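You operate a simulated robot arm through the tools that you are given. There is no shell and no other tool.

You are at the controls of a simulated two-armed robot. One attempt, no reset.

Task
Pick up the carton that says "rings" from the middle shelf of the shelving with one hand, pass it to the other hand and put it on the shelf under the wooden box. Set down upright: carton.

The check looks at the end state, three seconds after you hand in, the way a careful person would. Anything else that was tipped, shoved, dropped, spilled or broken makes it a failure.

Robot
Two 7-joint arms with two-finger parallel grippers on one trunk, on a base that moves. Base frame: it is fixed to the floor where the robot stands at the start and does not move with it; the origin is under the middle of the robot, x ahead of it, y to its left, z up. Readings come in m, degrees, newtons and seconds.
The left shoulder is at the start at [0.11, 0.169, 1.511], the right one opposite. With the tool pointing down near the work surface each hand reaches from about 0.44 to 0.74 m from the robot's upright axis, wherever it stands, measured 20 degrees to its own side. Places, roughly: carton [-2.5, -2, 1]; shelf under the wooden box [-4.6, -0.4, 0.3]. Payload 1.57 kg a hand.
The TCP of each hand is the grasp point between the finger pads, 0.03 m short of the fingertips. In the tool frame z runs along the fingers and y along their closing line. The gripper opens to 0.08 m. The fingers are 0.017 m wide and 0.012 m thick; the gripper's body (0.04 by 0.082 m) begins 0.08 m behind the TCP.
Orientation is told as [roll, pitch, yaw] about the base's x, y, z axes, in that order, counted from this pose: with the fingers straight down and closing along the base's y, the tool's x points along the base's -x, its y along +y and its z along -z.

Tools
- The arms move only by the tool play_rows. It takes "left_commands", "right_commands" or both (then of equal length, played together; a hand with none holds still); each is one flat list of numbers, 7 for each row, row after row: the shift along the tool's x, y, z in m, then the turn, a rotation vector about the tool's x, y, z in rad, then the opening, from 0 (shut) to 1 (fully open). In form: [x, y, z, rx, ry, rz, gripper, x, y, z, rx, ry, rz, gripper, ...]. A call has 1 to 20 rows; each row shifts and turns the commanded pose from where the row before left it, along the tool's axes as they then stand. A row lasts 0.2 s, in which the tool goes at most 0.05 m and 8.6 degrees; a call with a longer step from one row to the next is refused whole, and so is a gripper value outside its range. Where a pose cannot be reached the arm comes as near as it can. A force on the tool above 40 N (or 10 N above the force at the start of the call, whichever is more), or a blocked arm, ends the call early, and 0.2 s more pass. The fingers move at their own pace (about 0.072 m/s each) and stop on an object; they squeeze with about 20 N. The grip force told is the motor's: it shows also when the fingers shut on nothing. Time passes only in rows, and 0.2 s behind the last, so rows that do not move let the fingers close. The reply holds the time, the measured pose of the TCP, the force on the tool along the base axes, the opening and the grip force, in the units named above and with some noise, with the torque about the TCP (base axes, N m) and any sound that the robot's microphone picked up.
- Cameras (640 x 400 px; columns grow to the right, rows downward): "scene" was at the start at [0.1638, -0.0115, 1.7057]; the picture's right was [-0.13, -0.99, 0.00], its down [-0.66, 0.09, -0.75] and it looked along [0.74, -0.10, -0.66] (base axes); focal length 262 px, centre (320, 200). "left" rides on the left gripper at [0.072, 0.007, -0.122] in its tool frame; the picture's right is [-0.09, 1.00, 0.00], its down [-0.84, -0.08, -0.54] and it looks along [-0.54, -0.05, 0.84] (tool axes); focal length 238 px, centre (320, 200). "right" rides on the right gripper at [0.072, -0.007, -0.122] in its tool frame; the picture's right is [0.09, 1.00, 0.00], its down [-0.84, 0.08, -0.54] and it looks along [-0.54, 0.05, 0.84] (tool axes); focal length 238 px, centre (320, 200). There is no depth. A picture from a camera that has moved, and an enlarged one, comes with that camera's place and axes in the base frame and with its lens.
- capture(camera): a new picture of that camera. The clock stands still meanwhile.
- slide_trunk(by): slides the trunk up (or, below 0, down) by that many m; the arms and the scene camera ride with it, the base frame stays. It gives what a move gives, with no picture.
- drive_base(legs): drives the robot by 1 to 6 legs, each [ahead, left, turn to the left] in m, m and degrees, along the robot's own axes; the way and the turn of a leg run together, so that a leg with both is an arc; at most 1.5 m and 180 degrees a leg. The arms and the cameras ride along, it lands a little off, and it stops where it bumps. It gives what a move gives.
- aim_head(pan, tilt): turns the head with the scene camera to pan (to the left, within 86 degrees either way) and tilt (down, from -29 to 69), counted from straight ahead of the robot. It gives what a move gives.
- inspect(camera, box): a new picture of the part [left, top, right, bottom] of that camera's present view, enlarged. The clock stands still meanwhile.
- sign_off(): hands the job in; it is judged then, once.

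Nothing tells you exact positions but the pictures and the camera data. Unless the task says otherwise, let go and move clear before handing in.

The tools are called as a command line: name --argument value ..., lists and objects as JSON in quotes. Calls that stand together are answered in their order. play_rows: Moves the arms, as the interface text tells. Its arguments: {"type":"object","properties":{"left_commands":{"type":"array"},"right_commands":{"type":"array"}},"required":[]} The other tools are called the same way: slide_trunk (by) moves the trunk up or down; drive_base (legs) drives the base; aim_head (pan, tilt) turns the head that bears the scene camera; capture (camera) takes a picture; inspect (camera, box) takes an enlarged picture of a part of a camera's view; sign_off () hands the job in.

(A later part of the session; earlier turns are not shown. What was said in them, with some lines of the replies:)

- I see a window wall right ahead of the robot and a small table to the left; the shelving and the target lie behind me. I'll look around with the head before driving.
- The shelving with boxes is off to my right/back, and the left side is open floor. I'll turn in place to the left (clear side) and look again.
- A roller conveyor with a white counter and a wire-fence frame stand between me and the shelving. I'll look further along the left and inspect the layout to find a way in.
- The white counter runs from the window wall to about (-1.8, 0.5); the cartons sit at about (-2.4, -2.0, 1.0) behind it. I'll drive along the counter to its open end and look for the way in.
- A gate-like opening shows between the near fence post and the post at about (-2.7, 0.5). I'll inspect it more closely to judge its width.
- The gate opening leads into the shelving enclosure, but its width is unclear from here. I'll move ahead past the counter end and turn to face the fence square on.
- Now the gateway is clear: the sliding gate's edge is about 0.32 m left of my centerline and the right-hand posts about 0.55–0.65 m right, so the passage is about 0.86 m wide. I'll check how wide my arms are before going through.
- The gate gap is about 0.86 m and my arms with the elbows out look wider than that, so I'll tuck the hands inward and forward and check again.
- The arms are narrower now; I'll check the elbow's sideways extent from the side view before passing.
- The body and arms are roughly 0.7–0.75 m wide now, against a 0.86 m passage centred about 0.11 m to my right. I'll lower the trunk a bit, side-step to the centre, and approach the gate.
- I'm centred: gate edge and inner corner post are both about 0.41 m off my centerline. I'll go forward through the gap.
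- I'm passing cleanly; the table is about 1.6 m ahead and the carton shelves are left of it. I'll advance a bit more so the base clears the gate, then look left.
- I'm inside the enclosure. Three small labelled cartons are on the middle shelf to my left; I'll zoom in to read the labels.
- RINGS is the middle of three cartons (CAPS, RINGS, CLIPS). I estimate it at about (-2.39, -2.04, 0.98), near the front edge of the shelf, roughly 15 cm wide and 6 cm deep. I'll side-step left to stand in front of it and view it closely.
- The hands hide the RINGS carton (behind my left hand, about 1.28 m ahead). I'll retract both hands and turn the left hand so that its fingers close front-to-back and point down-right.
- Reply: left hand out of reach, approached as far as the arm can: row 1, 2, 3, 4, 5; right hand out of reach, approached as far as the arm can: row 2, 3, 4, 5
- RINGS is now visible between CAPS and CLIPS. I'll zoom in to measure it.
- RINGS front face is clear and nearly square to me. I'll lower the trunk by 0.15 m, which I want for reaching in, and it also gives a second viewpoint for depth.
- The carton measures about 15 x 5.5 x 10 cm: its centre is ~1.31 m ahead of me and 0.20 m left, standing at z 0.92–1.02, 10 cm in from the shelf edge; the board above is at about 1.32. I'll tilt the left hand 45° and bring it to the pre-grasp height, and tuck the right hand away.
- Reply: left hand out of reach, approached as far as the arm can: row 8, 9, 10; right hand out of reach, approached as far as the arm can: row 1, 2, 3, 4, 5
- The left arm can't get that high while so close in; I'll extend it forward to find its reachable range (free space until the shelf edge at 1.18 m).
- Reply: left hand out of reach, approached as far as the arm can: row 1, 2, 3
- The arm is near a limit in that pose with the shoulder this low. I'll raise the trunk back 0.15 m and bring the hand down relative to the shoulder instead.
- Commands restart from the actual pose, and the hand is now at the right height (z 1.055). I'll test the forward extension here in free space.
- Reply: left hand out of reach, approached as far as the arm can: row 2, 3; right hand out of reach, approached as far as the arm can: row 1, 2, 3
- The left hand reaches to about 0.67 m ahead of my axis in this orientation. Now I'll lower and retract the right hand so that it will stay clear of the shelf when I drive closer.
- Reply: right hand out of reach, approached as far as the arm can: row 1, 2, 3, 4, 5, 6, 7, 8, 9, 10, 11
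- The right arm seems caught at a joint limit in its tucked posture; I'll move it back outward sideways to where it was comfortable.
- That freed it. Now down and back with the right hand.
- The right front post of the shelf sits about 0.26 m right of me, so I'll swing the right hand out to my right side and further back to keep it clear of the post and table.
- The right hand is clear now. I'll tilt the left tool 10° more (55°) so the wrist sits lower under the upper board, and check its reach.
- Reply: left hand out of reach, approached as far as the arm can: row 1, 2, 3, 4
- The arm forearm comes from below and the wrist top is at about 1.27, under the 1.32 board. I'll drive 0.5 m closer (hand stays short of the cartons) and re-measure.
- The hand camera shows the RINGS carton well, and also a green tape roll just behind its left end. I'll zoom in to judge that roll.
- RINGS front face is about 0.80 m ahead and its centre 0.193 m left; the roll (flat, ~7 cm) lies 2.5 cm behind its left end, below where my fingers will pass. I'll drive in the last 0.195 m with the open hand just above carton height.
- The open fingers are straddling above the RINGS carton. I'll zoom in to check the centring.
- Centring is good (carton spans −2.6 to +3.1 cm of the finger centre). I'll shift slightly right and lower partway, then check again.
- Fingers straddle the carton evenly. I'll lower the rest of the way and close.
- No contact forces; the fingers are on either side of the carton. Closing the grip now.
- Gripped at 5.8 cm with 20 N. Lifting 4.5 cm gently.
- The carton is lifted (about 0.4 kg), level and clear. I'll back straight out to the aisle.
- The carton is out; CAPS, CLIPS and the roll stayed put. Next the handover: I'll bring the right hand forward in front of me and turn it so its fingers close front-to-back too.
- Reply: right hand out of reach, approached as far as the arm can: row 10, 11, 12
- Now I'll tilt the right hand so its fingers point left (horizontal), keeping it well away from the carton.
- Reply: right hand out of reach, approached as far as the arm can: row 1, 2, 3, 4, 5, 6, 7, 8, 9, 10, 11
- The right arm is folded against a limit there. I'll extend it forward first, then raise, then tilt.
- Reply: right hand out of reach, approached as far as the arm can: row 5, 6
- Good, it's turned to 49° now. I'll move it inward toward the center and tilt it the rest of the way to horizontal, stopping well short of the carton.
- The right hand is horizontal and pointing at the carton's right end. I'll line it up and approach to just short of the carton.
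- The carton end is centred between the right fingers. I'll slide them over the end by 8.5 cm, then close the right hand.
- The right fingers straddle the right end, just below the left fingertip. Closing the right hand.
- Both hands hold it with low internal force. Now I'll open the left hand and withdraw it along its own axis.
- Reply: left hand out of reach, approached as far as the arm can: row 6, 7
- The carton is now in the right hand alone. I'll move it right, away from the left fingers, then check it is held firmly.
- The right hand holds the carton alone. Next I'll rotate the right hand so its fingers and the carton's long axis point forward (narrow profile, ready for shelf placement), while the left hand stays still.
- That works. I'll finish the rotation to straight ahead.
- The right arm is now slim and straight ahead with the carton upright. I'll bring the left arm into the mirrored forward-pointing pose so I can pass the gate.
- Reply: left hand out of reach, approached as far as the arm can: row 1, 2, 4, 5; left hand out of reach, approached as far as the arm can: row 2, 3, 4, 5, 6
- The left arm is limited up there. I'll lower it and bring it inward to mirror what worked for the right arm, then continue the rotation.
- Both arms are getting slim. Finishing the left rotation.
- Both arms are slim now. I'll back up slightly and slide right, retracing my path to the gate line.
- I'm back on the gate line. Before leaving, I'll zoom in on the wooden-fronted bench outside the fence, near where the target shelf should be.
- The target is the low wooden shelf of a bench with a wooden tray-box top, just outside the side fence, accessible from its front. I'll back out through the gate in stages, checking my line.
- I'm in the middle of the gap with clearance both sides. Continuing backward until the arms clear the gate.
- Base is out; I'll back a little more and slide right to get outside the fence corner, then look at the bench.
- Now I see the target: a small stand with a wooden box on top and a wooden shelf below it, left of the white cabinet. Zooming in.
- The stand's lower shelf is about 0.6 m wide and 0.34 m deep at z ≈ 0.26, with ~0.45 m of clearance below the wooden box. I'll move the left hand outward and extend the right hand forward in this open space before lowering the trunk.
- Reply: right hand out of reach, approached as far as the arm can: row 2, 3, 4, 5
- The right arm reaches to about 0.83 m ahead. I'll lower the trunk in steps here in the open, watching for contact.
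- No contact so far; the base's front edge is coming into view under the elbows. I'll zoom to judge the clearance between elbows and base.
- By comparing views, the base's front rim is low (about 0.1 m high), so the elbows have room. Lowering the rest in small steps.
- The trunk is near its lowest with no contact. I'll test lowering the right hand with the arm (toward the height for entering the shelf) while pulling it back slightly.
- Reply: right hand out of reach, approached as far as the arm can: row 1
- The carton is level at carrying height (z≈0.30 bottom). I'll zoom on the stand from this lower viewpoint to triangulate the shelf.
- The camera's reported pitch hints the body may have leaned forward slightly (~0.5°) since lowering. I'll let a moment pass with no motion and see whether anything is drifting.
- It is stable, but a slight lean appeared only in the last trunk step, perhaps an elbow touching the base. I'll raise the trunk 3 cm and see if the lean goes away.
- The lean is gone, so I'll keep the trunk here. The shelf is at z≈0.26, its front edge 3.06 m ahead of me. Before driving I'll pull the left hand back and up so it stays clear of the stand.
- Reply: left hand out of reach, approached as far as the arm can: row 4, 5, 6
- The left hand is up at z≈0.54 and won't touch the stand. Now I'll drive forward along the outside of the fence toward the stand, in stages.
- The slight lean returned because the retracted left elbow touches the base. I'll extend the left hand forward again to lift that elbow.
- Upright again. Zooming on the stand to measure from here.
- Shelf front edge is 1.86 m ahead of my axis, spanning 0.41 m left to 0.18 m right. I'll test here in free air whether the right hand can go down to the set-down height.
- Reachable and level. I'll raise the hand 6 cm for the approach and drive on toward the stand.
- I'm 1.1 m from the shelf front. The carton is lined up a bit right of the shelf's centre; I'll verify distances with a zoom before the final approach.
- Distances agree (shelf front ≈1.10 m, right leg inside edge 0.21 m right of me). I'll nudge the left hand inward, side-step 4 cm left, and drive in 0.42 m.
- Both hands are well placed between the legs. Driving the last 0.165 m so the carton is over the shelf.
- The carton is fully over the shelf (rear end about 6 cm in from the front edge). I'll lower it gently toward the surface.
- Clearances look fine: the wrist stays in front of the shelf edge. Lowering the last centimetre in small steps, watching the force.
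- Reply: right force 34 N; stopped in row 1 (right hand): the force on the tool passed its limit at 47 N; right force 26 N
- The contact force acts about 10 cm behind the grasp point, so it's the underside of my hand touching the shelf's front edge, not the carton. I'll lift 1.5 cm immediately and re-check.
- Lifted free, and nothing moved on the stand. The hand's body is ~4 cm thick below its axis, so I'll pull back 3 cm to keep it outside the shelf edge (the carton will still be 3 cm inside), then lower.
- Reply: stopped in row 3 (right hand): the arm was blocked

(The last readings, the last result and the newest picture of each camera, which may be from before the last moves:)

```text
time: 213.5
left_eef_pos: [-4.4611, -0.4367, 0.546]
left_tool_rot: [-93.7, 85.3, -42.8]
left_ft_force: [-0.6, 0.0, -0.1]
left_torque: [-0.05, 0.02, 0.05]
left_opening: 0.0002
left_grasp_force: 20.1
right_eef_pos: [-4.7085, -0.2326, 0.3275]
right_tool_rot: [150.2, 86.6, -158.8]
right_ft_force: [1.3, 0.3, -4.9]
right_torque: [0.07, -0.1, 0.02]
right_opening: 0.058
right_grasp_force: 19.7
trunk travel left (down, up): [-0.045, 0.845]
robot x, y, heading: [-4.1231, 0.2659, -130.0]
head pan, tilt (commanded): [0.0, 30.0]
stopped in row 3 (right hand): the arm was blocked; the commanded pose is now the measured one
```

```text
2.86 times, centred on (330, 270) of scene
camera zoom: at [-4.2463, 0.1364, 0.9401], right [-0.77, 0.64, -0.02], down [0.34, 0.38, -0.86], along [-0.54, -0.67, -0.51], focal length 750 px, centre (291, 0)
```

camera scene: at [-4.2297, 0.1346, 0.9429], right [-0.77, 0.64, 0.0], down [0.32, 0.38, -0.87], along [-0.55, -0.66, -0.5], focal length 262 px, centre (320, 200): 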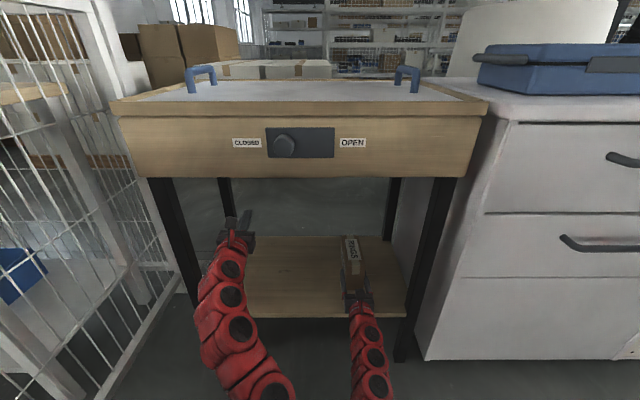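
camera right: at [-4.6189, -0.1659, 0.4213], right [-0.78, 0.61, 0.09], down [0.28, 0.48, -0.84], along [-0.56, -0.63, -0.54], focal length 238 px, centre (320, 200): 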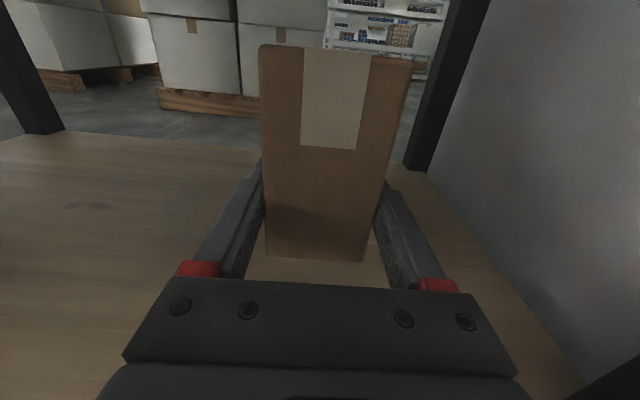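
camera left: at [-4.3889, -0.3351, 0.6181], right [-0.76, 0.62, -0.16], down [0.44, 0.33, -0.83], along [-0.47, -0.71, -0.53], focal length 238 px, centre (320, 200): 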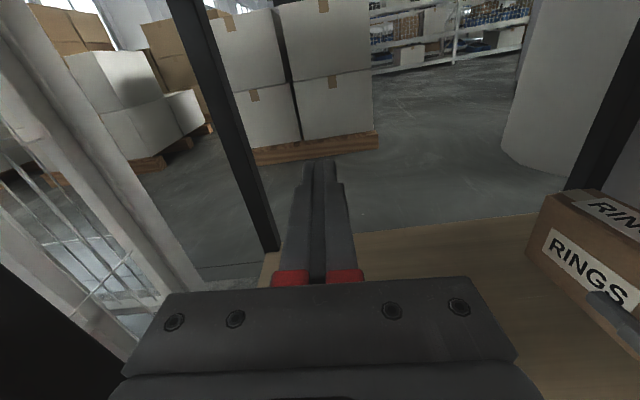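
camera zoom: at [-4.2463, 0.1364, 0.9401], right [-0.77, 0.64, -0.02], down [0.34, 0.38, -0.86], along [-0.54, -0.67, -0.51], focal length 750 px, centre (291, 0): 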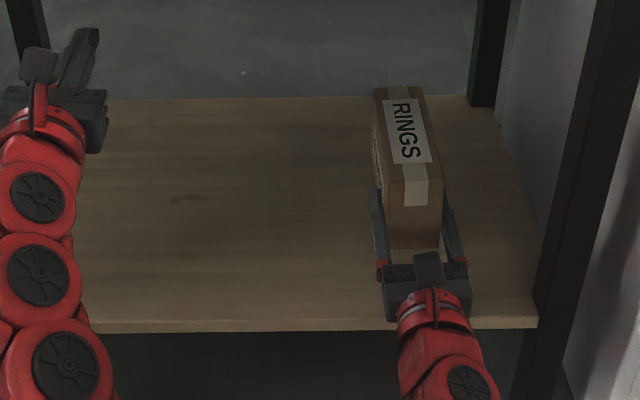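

The right elbow bumped my own base when retracting, so I'll undo that with the arm and use the base to back off instead.

play_rows --right_commands '[0, -0.01, 0.012, 0, 0, 0, 0, 0, -0.01, 0.012, 0, 0, 0, 0, 0, 0, 0.006, 0, 0, 0, 0]'

inspect --camera "scene" --box '[230, 200, 430, 340]'

```text
time: 214.3
left_eef_pos: [-4.4532, -0.4377, 0.5525]
left_tool_rot: [-105.0, 86.3, -54.2]
left_ft_force: [0.0, -0.6, 0.3]
left_torque: [0.0, 0.05, 0.01]
left_opening: 0.0
left_grasp_force: 19.7
right_eef_pos: [-4.7006, -0.2703, 0.3344]
right_tool_rot: [147.6, 86.5, -161.0]
right_ft_force: [0.5, 0.9, -3.0]
right_torque: [0.15, -0.11, -0.01]
right_opening: 0.0579
right_grasp_force: 19.4
trunk travel left (down, up): [-0.045, 0.845]
robot x, y, heading: [-4.1214, 0.2683, -129.8]
head pan, tilt (commanded): [0.0, 30.0]
```

```text
2.86 times, centred on (330, 270) of scene
camera zoom: at [-4.2299, 0.1347, 0.9436], right [-0.77, 0.64, 0.0], down [0.32, 0.38, -0.87], along [-0.55, -0.66, -0.5], focal length 750 px, centre (291, 0)
```

zoom: 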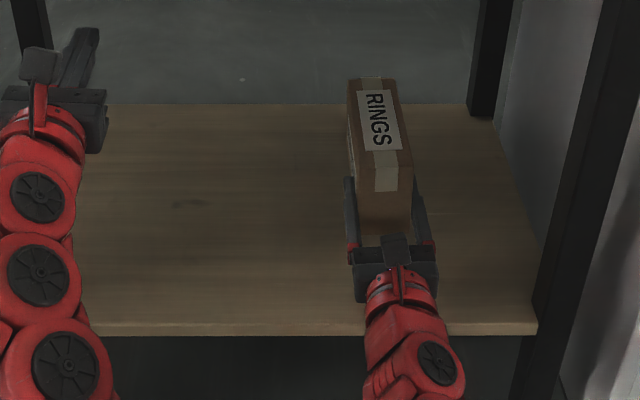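

Lean gone. The carton picked up about 3° of pitch and 2° of roll from that bump; I'll level the hand, then back the base off 4 cm.

play_rows --right_commands '[0, 0, 0, 0, -0.0515, 0.0327, 0, 0, 0, 0, 0, 0, 0, 0]'

drive_base --legs '[[-0.042, 0, 0]]'

inspect --camera "scene" --box '[230, 200, 430, 340]'

capture --camera "left"

```text
time: 214.9
left_eef_pos: [-4.4526, -0.437, 0.5524]
left_tool_rot: [-105.1, 86.2, -54.3]
left_ft_force: [0.6, -0.2, -0.6]
left_torque: [0.01, -0.02, 0.02]
left_opening: 0.0
left_grasp_force: 20.6
right_eef_pos: [-4.7013, -0.2722, 0.3355]
right_tool_rot: [153.8, 89.9, -154.9]
right_ft_force: [0.8, -0.3, -3.1]
right_torque: [0.15, -0.11, 0.03]
right_opening: 0.0579
right_grasp_force: 19.9
trunk travel left (down, up): [-0.045, 0.845]
robot x, y, heading: [-4.1237, 0.2666, -129.8]
head pan, tilt (commanded): [0.0, 30.0]
```

```text
time: 215.8
left_eef_pos: [-4.425, -0.4058, 0.5521]
left_tool_rot: [-105.0, 86.3, -54.2]
left_ft_force: [0.0, -0.8, 0.1]
left_torque: [0.0, 0.02, -0.03]
left_opening: 0.0
left_grasp_force: 19.8
right_eef_pos: [-4.6746, -0.2373, 0.3342]
right_tool_rot: [145.8, 89.9, -162.6]
right_ft_force: [-0.4, -0.3, -3.2]
right_torque: [0.12, -0.11, -0.04]
right_opening: 0.0579
right_grasp_force: 19.6
trunk travel left (down, up): [-0.045, 0.845]
robot x, y, heading: [-4.0945, 0.2959, -130.1]
head pan, tilt (commanded): [0.0, 30.0]
```

```text
2.86 times, centred on (330, 270) of scene
camera zoom: at [-4.2027, 0.1672, 0.9432], right [-0.77, 0.64, 0.0], down [0.32, 0.38, -0.87], along [-0.55, -0.67, -0.5], focal length 750 px, centre (291, 0)
```

zoom: 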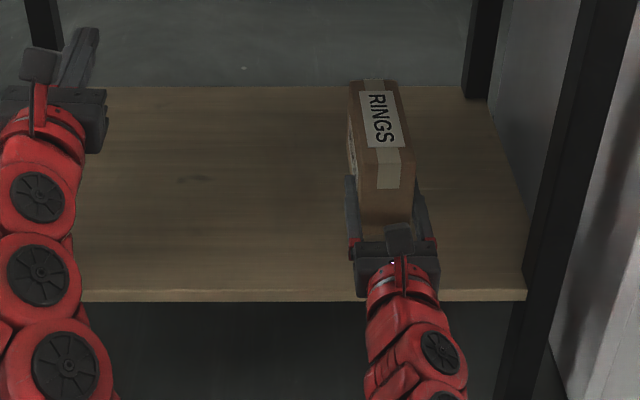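

```text
taken
camera left: at [-4.3573, -0.3016, 0.6216], right [-0.77, 0.62, -0.15], down [0.43, 0.33, -0.84], along [-0.47, -0.71, -0.52], focal length 238 px, centre (320, 200)
```

left: 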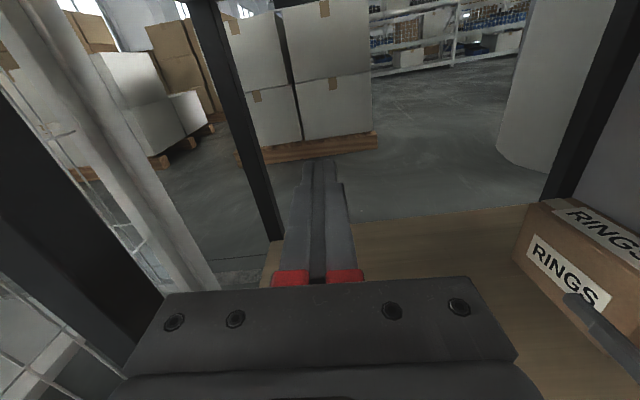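

Level again, and the hand body is now ~1.6 cm in front of the shelf edge with the carton's rear 3.5 cm inside it. Lowering in checked steps.

play_rows --right_commands '[-0.012, 0, 0, 0, 0, 0, 0, -0.012, 0, 0, 0, 0, 0, 0, -0.006, 0, 0, 0, 0, 0, 0]'

```text
time: 216.6
left_eef_pos: [-4.4245, -0.4047, 0.5514]
left_tool_rot: [-104.9, 86.3, -54.3]
left_ft_force: [0.3, 0.3, -0.1]
left_torque: [-0.01, -0.02, -0.04]
left_opening: 0.0
left_grasp_force: 19.1
right_eef_pos: [-4.6744, -0.2389, 0.3044]
right_tool_rot: [145.9, 89.8, -162.7]
right_ft_force: [-0.4, 0.4, -3.4]
right_torque: [0.13, -0.12, 0.01]
right_opening: 0.058
right_grasp_force: 20.1
trunk travel left (down, up): [-0.045, 0.845]
robot x, y, heading: [-4.0946, 0.3018, -129.7]
head pan, tilt (commanded): [0.0, 30.0]
```

Free at z 0.304. Next 5 mm.

play_rows --right_commands '[-0.005, 0, 0, 0, 0, 0, 0]'

```text
time: 217.0
left_eef_pos: [-4.4259, -0.4055, 0.5531]
left_tool_rot: [-105.1, 86.4, -54.3]
left_ft_force: [0.4, -0.1, 0.3]
left_torque: [0.02, 0.03, 0.02]
left_opening: 0.0001
left_grasp_force: 20.1
right_eef_pos: [-4.6738, -0.2392, 0.3013]
right_tool_rot: [147.3, 89.8, -161.4]
right_ft_force: [0.4, -0.6, -3.6]
right_torque: [0.12, -0.11, 0.01]
right_opening: 0.0578
right_grasp_force: 20.0
trunk travel left (down, up): [-0.045, 0.845]
robot x, y, heading: [-4.0933, 0.298, -129.8]
head pan, tilt (commanded): [0.0, 30.0]
```

Still free at z 0.301; continuing 4 mm at a time.

play_rows --right_commands '[-0.004, 0, 0, 0, 0, 0, 0]'

```text
time: 217.4
left_eef_pos: [-4.4259, -0.4042, 0.5526]
left_tool_rot: [-105.6, 86.3, -54.9]
left_ft_force: [-0.4, 0.1, -0.4]
left_torque: [-0.01, 0.04, 0.02]
left_opening: 0.0
left_grasp_force: 20.1
right_eef_pos: [-4.6741, -0.2391, 0.2958]
right_tool_rot: [177.5, 89.8, -131.0]
right_ft_force: [1.9, 0.9, 2.1]
right_torque: [-0.43, 0.12, 0.23]
right_opening: 0.0579
right_grasp_force: 20.4
trunk travel left (down, up): [-0.045, 0.845]
robot x, y, heading: [-4.0965, 0.2999, -129.9]
head pan, tilt (commanded): [0.0, 30.0]
```

First touch is at the carton's front-left bottom corner with only ~6 N, so it's nearly seated. Another 3 mm.

play_rows --right_commands '[-0.003, 0, 0, 0, 0, 0, 0]'

inspect --camera "left" --box '[440, 160, 640, 380]'

capture --camera "right"

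```text
time: 217.8
left_eef_pos: [-4.4244, -0.4062, 0.5534]
left_tool_rot: [-106.5, 86.3, -55.7]
left_ft_force: [0.4, 0.0, -1.1]
left_torque: [0.01, 0.03, 0.02]
left_opening: 0.0002
left_grasp_force: 20.3
right_eef_pos: [-4.6728, -0.2401, 0.2946]
right_tool_rot: [168.3, 89.7, -140.2]
right_ft_force: [3.0, -0.3, 9.2]
right_torque: [0.35, -0.21, 0.05]
right_opening: 0.0579
right_grasp_force: 20.0
trunk travel left (down, up): [-0.045, 0.845]
robot x, y, heading: [-4.0937, 0.2993, -129.9]
head pan, tilt (commanded): [0.0, 30.0]
```

```text
1.82 times, centred on (540, 270) of left
camera zoom: at [-4.3567, -0.301, 0.6228], right [-0.77, 0.62, -0.15], down [0.43, 0.33, -0.84], along [-0.47, -0.71, -0.52], focal length 433 px, centre (-80, 73)
```

zoom: 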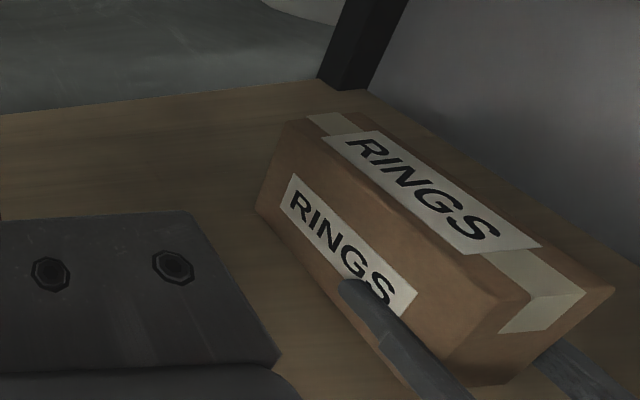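

```text
taken
camera right: at [-4.5918, -0.1474, 0.3665], right [-0.78, 0.62, 0.09], down [0.27, 0.47, -0.84], along [-0.56, -0.63, -0.54], focal length 238 px, centre (320, 200)
```

right: 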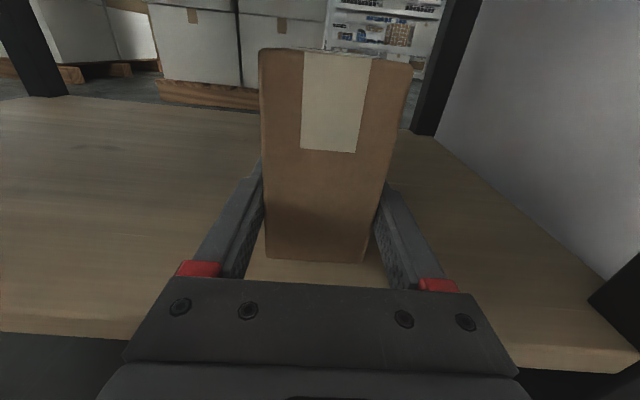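

The load is now spread between front and rear, so the carton sits flat. Opening the right hand.

play_rows --right_commands '[0, 0, 0, 0, 0, 0, 0.8, 0, 0, 0, 0, 0, 0, 0.9, 0, 0, 0, 0, 0, 0, 1, 0, 0, 0, 0, 0, 0, 1]'

capture --camera "right"

inspect --camera "left" --box '[440, 160, 640, 380]'

```text
time: 218.8
left_eef_pos: [-4.4261, -0.4052, 0.5515]
left_tool_rot: [-105.4, 86.3, -54.6]
left_ft_force: [0.5, 0.3, -1.0]
left_torque: [0.01, -0.02, 0.02]
left_opening: 0.0
left_grasp_force: 20.4
right_eef_pos: [-4.6741, -0.2377, 0.2926]
right_tool_rot: [149.7, 89.8, -158.9]
right_ft_force: [0.0, 1.6, -0.2]
right_torque: [0.01, -0.02, 0.04]
right_opening: 0.0798
right_grasp_force: 0.0
trunk travel left (down, up): [-0.045, 0.845]
robot x, y, heading: [-4.0952, 0.2964, -130.0]
head pan, tilt (commanded): [0.0, 30.0]
```

```text
taken
camera right: at [-4.5924, -0.1475, 0.365], right [-0.78, 0.62, 0.09], down [0.28, 0.47, -0.84], along [-0.56, -0.63, -0.54], focal length 238 px, centre (320, 200)
```

right: 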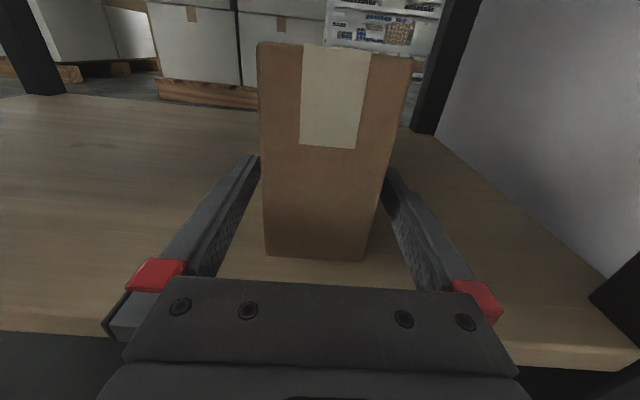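

```text
1.82 times, centred on (540, 270) of left
camera zoom: at [-4.3571, -0.3014, 0.6219], right [-0.77, 0.62, -0.15], down [0.43, 0.33, -0.84], along [-0.47, -0.71, -0.52], focal length 433 px, centre (-80, 73)
```

zoom: 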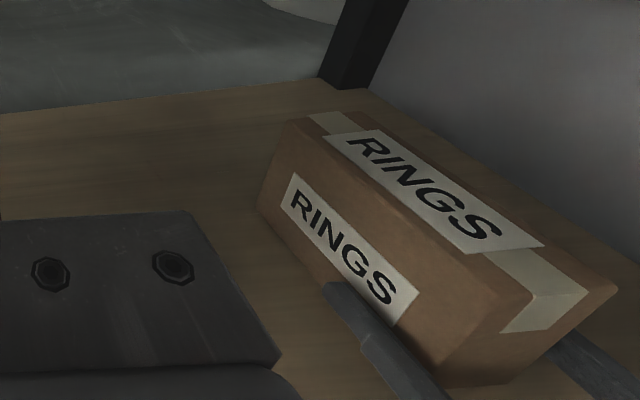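

The carton stands free on the shelf, upright. I'll back straight out with the base.

drive_base --legs '[[-0.12, 0, 0]]'

capture --camera "right"

drive_base --legs '[[-0.35, 0, 0]]'

capture --camera "scene"

inspect --camera "scene" --box '[200, 140, 440, 300]'

```text
time: 220.1
left_eef_pos: [-4.3501, -0.313, 0.5537]
left_tool_rot: [-105.3, 86.3, -54.5]
left_ft_force: [0.3, 0.5, 0.2]
left_torque: [0.0, 0.02, -0.02]
left_opening: 0.0
left_grasp_force: 20.6
right_eef_pos: [-4.5979, -0.1464, 0.2941]
right_tool_rot: [148.3, 89.8, -160.3]
right_ft_force: [0.4, 0.1, 0.5]
right_torque: [0.0, 0.0, -0.03]
right_opening: 0.0801
right_grasp_force: 0.0
trunk travel left (down, up): [-0.045, 0.845]
robot x, y, heading: [-4.0177, 0.3885, -129.8]
head pan, tilt (commanded): [0.0, 30.0]
```

```text
taken
camera right: at [-4.5164, -0.0557, 0.3649], right [-0.78, 0.62, 0.09], down [0.28, 0.47, -0.84], along [-0.56, -0.63, -0.54], focal length 238 px, centre (320, 200)
```

right: 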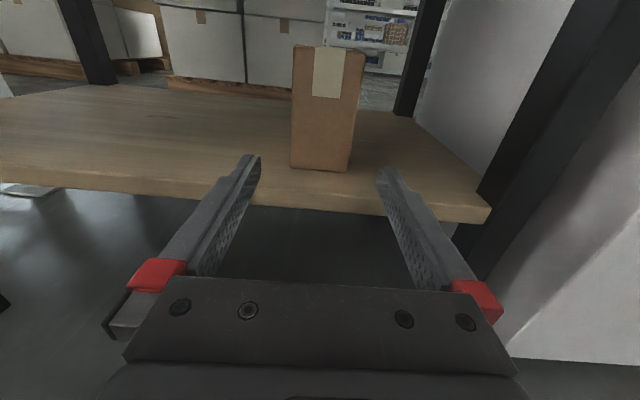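

```text
time: 222.3
left_eef_pos: [-4.1245, -0.0436, 0.5531]
left_tool_rot: [-105.2, 86.3, -54.6]
left_ft_force: [0.3, -0.2, -0.1]
left_torque: [0.04, 0.01, -0.04]
left_opening: 0.0
left_grasp_force: 20.3
right_eef_pos: [-4.3746, 0.1216, 0.2937]
right_tool_rot: [148.9, 89.9, -159.6]
right_ft_force: [-0.8, 0.0, 0.0]
right_torque: [-0.01, -0.03, -0.01]
right_opening: 0.0799
right_grasp_force: 0.2
trunk travel left (down, up): [-0.045, 0.845]
robot x, y, heading: [-3.7937, 0.6561, -129.7]
head pan, tilt (commanded): [0.0, 30.0]
```

```text
taken
camera scene: at [-3.9017, 0.528, 0.9433], right [-0.77, 0.64, 0.0], down [0.32, 0.38, -0.87], along [-0.55, -0.66, -0.5], focal length 262 px, centre (320, 200)
```

scene: 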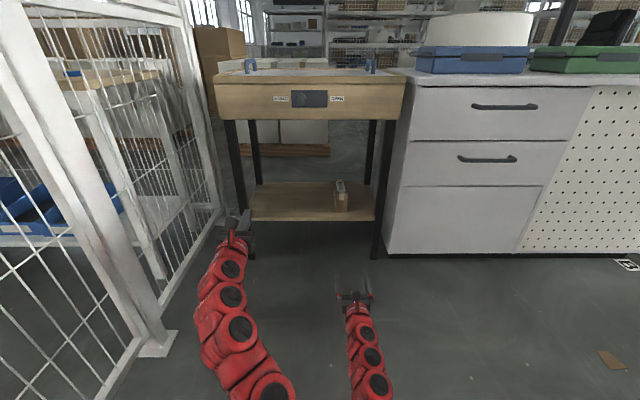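

```text
2.50 times, centred on (320, 220) of scene
camera zoom: at [-3.9017, 0.528, 0.9433], right [-0.77, 0.64, 0.0], down [0.32, 0.38, -0.87], along [-0.55, -0.66, -0.5], focal length 656 px, centre (320, 150)
```

zoom: 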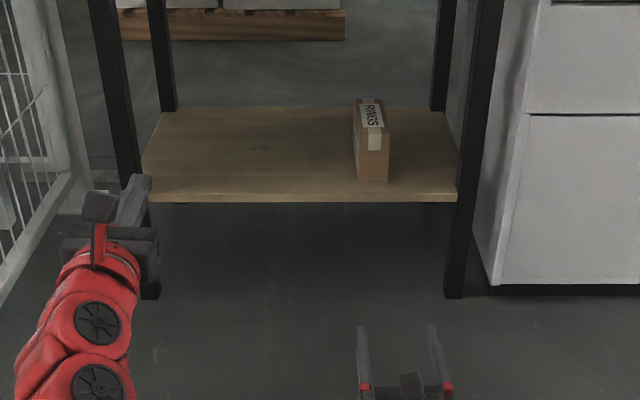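

The RINGS carton stands upright on the shelf under the wooden box, my hands are empty and clear of the stand, and nothing else was disturbed. Handing in.

sign_off

```text
The job is handed in.
```

The "rings" carton is standing upright on the shelf under the wooden box. I picked it off the middle shelf with the left hand, passed it to the right hand and set it down with that. It sits about 3.5 cm in from the front edge and a little right of centre. Both hands are empty and clear.

- **Shelf contact:** while lowering the carton, the underside of my right hand pressed on the shelf's front edge at up to 47 N. I lifted off at once, pulled back and lowered again. The stand looked unmoved afterwards.
- **Self-contact:** an elbow rubbed my own base a few times while I was working low. The body leaned by about half a degree, and a bit more when the right arm was stopped, and came back upright when I moved the arms.
- **Other items:** after I pulled the carton out, the camera showed the "caps" and "clips" cartons and the green roll behind it still in place. I did not go back to check them at the end.
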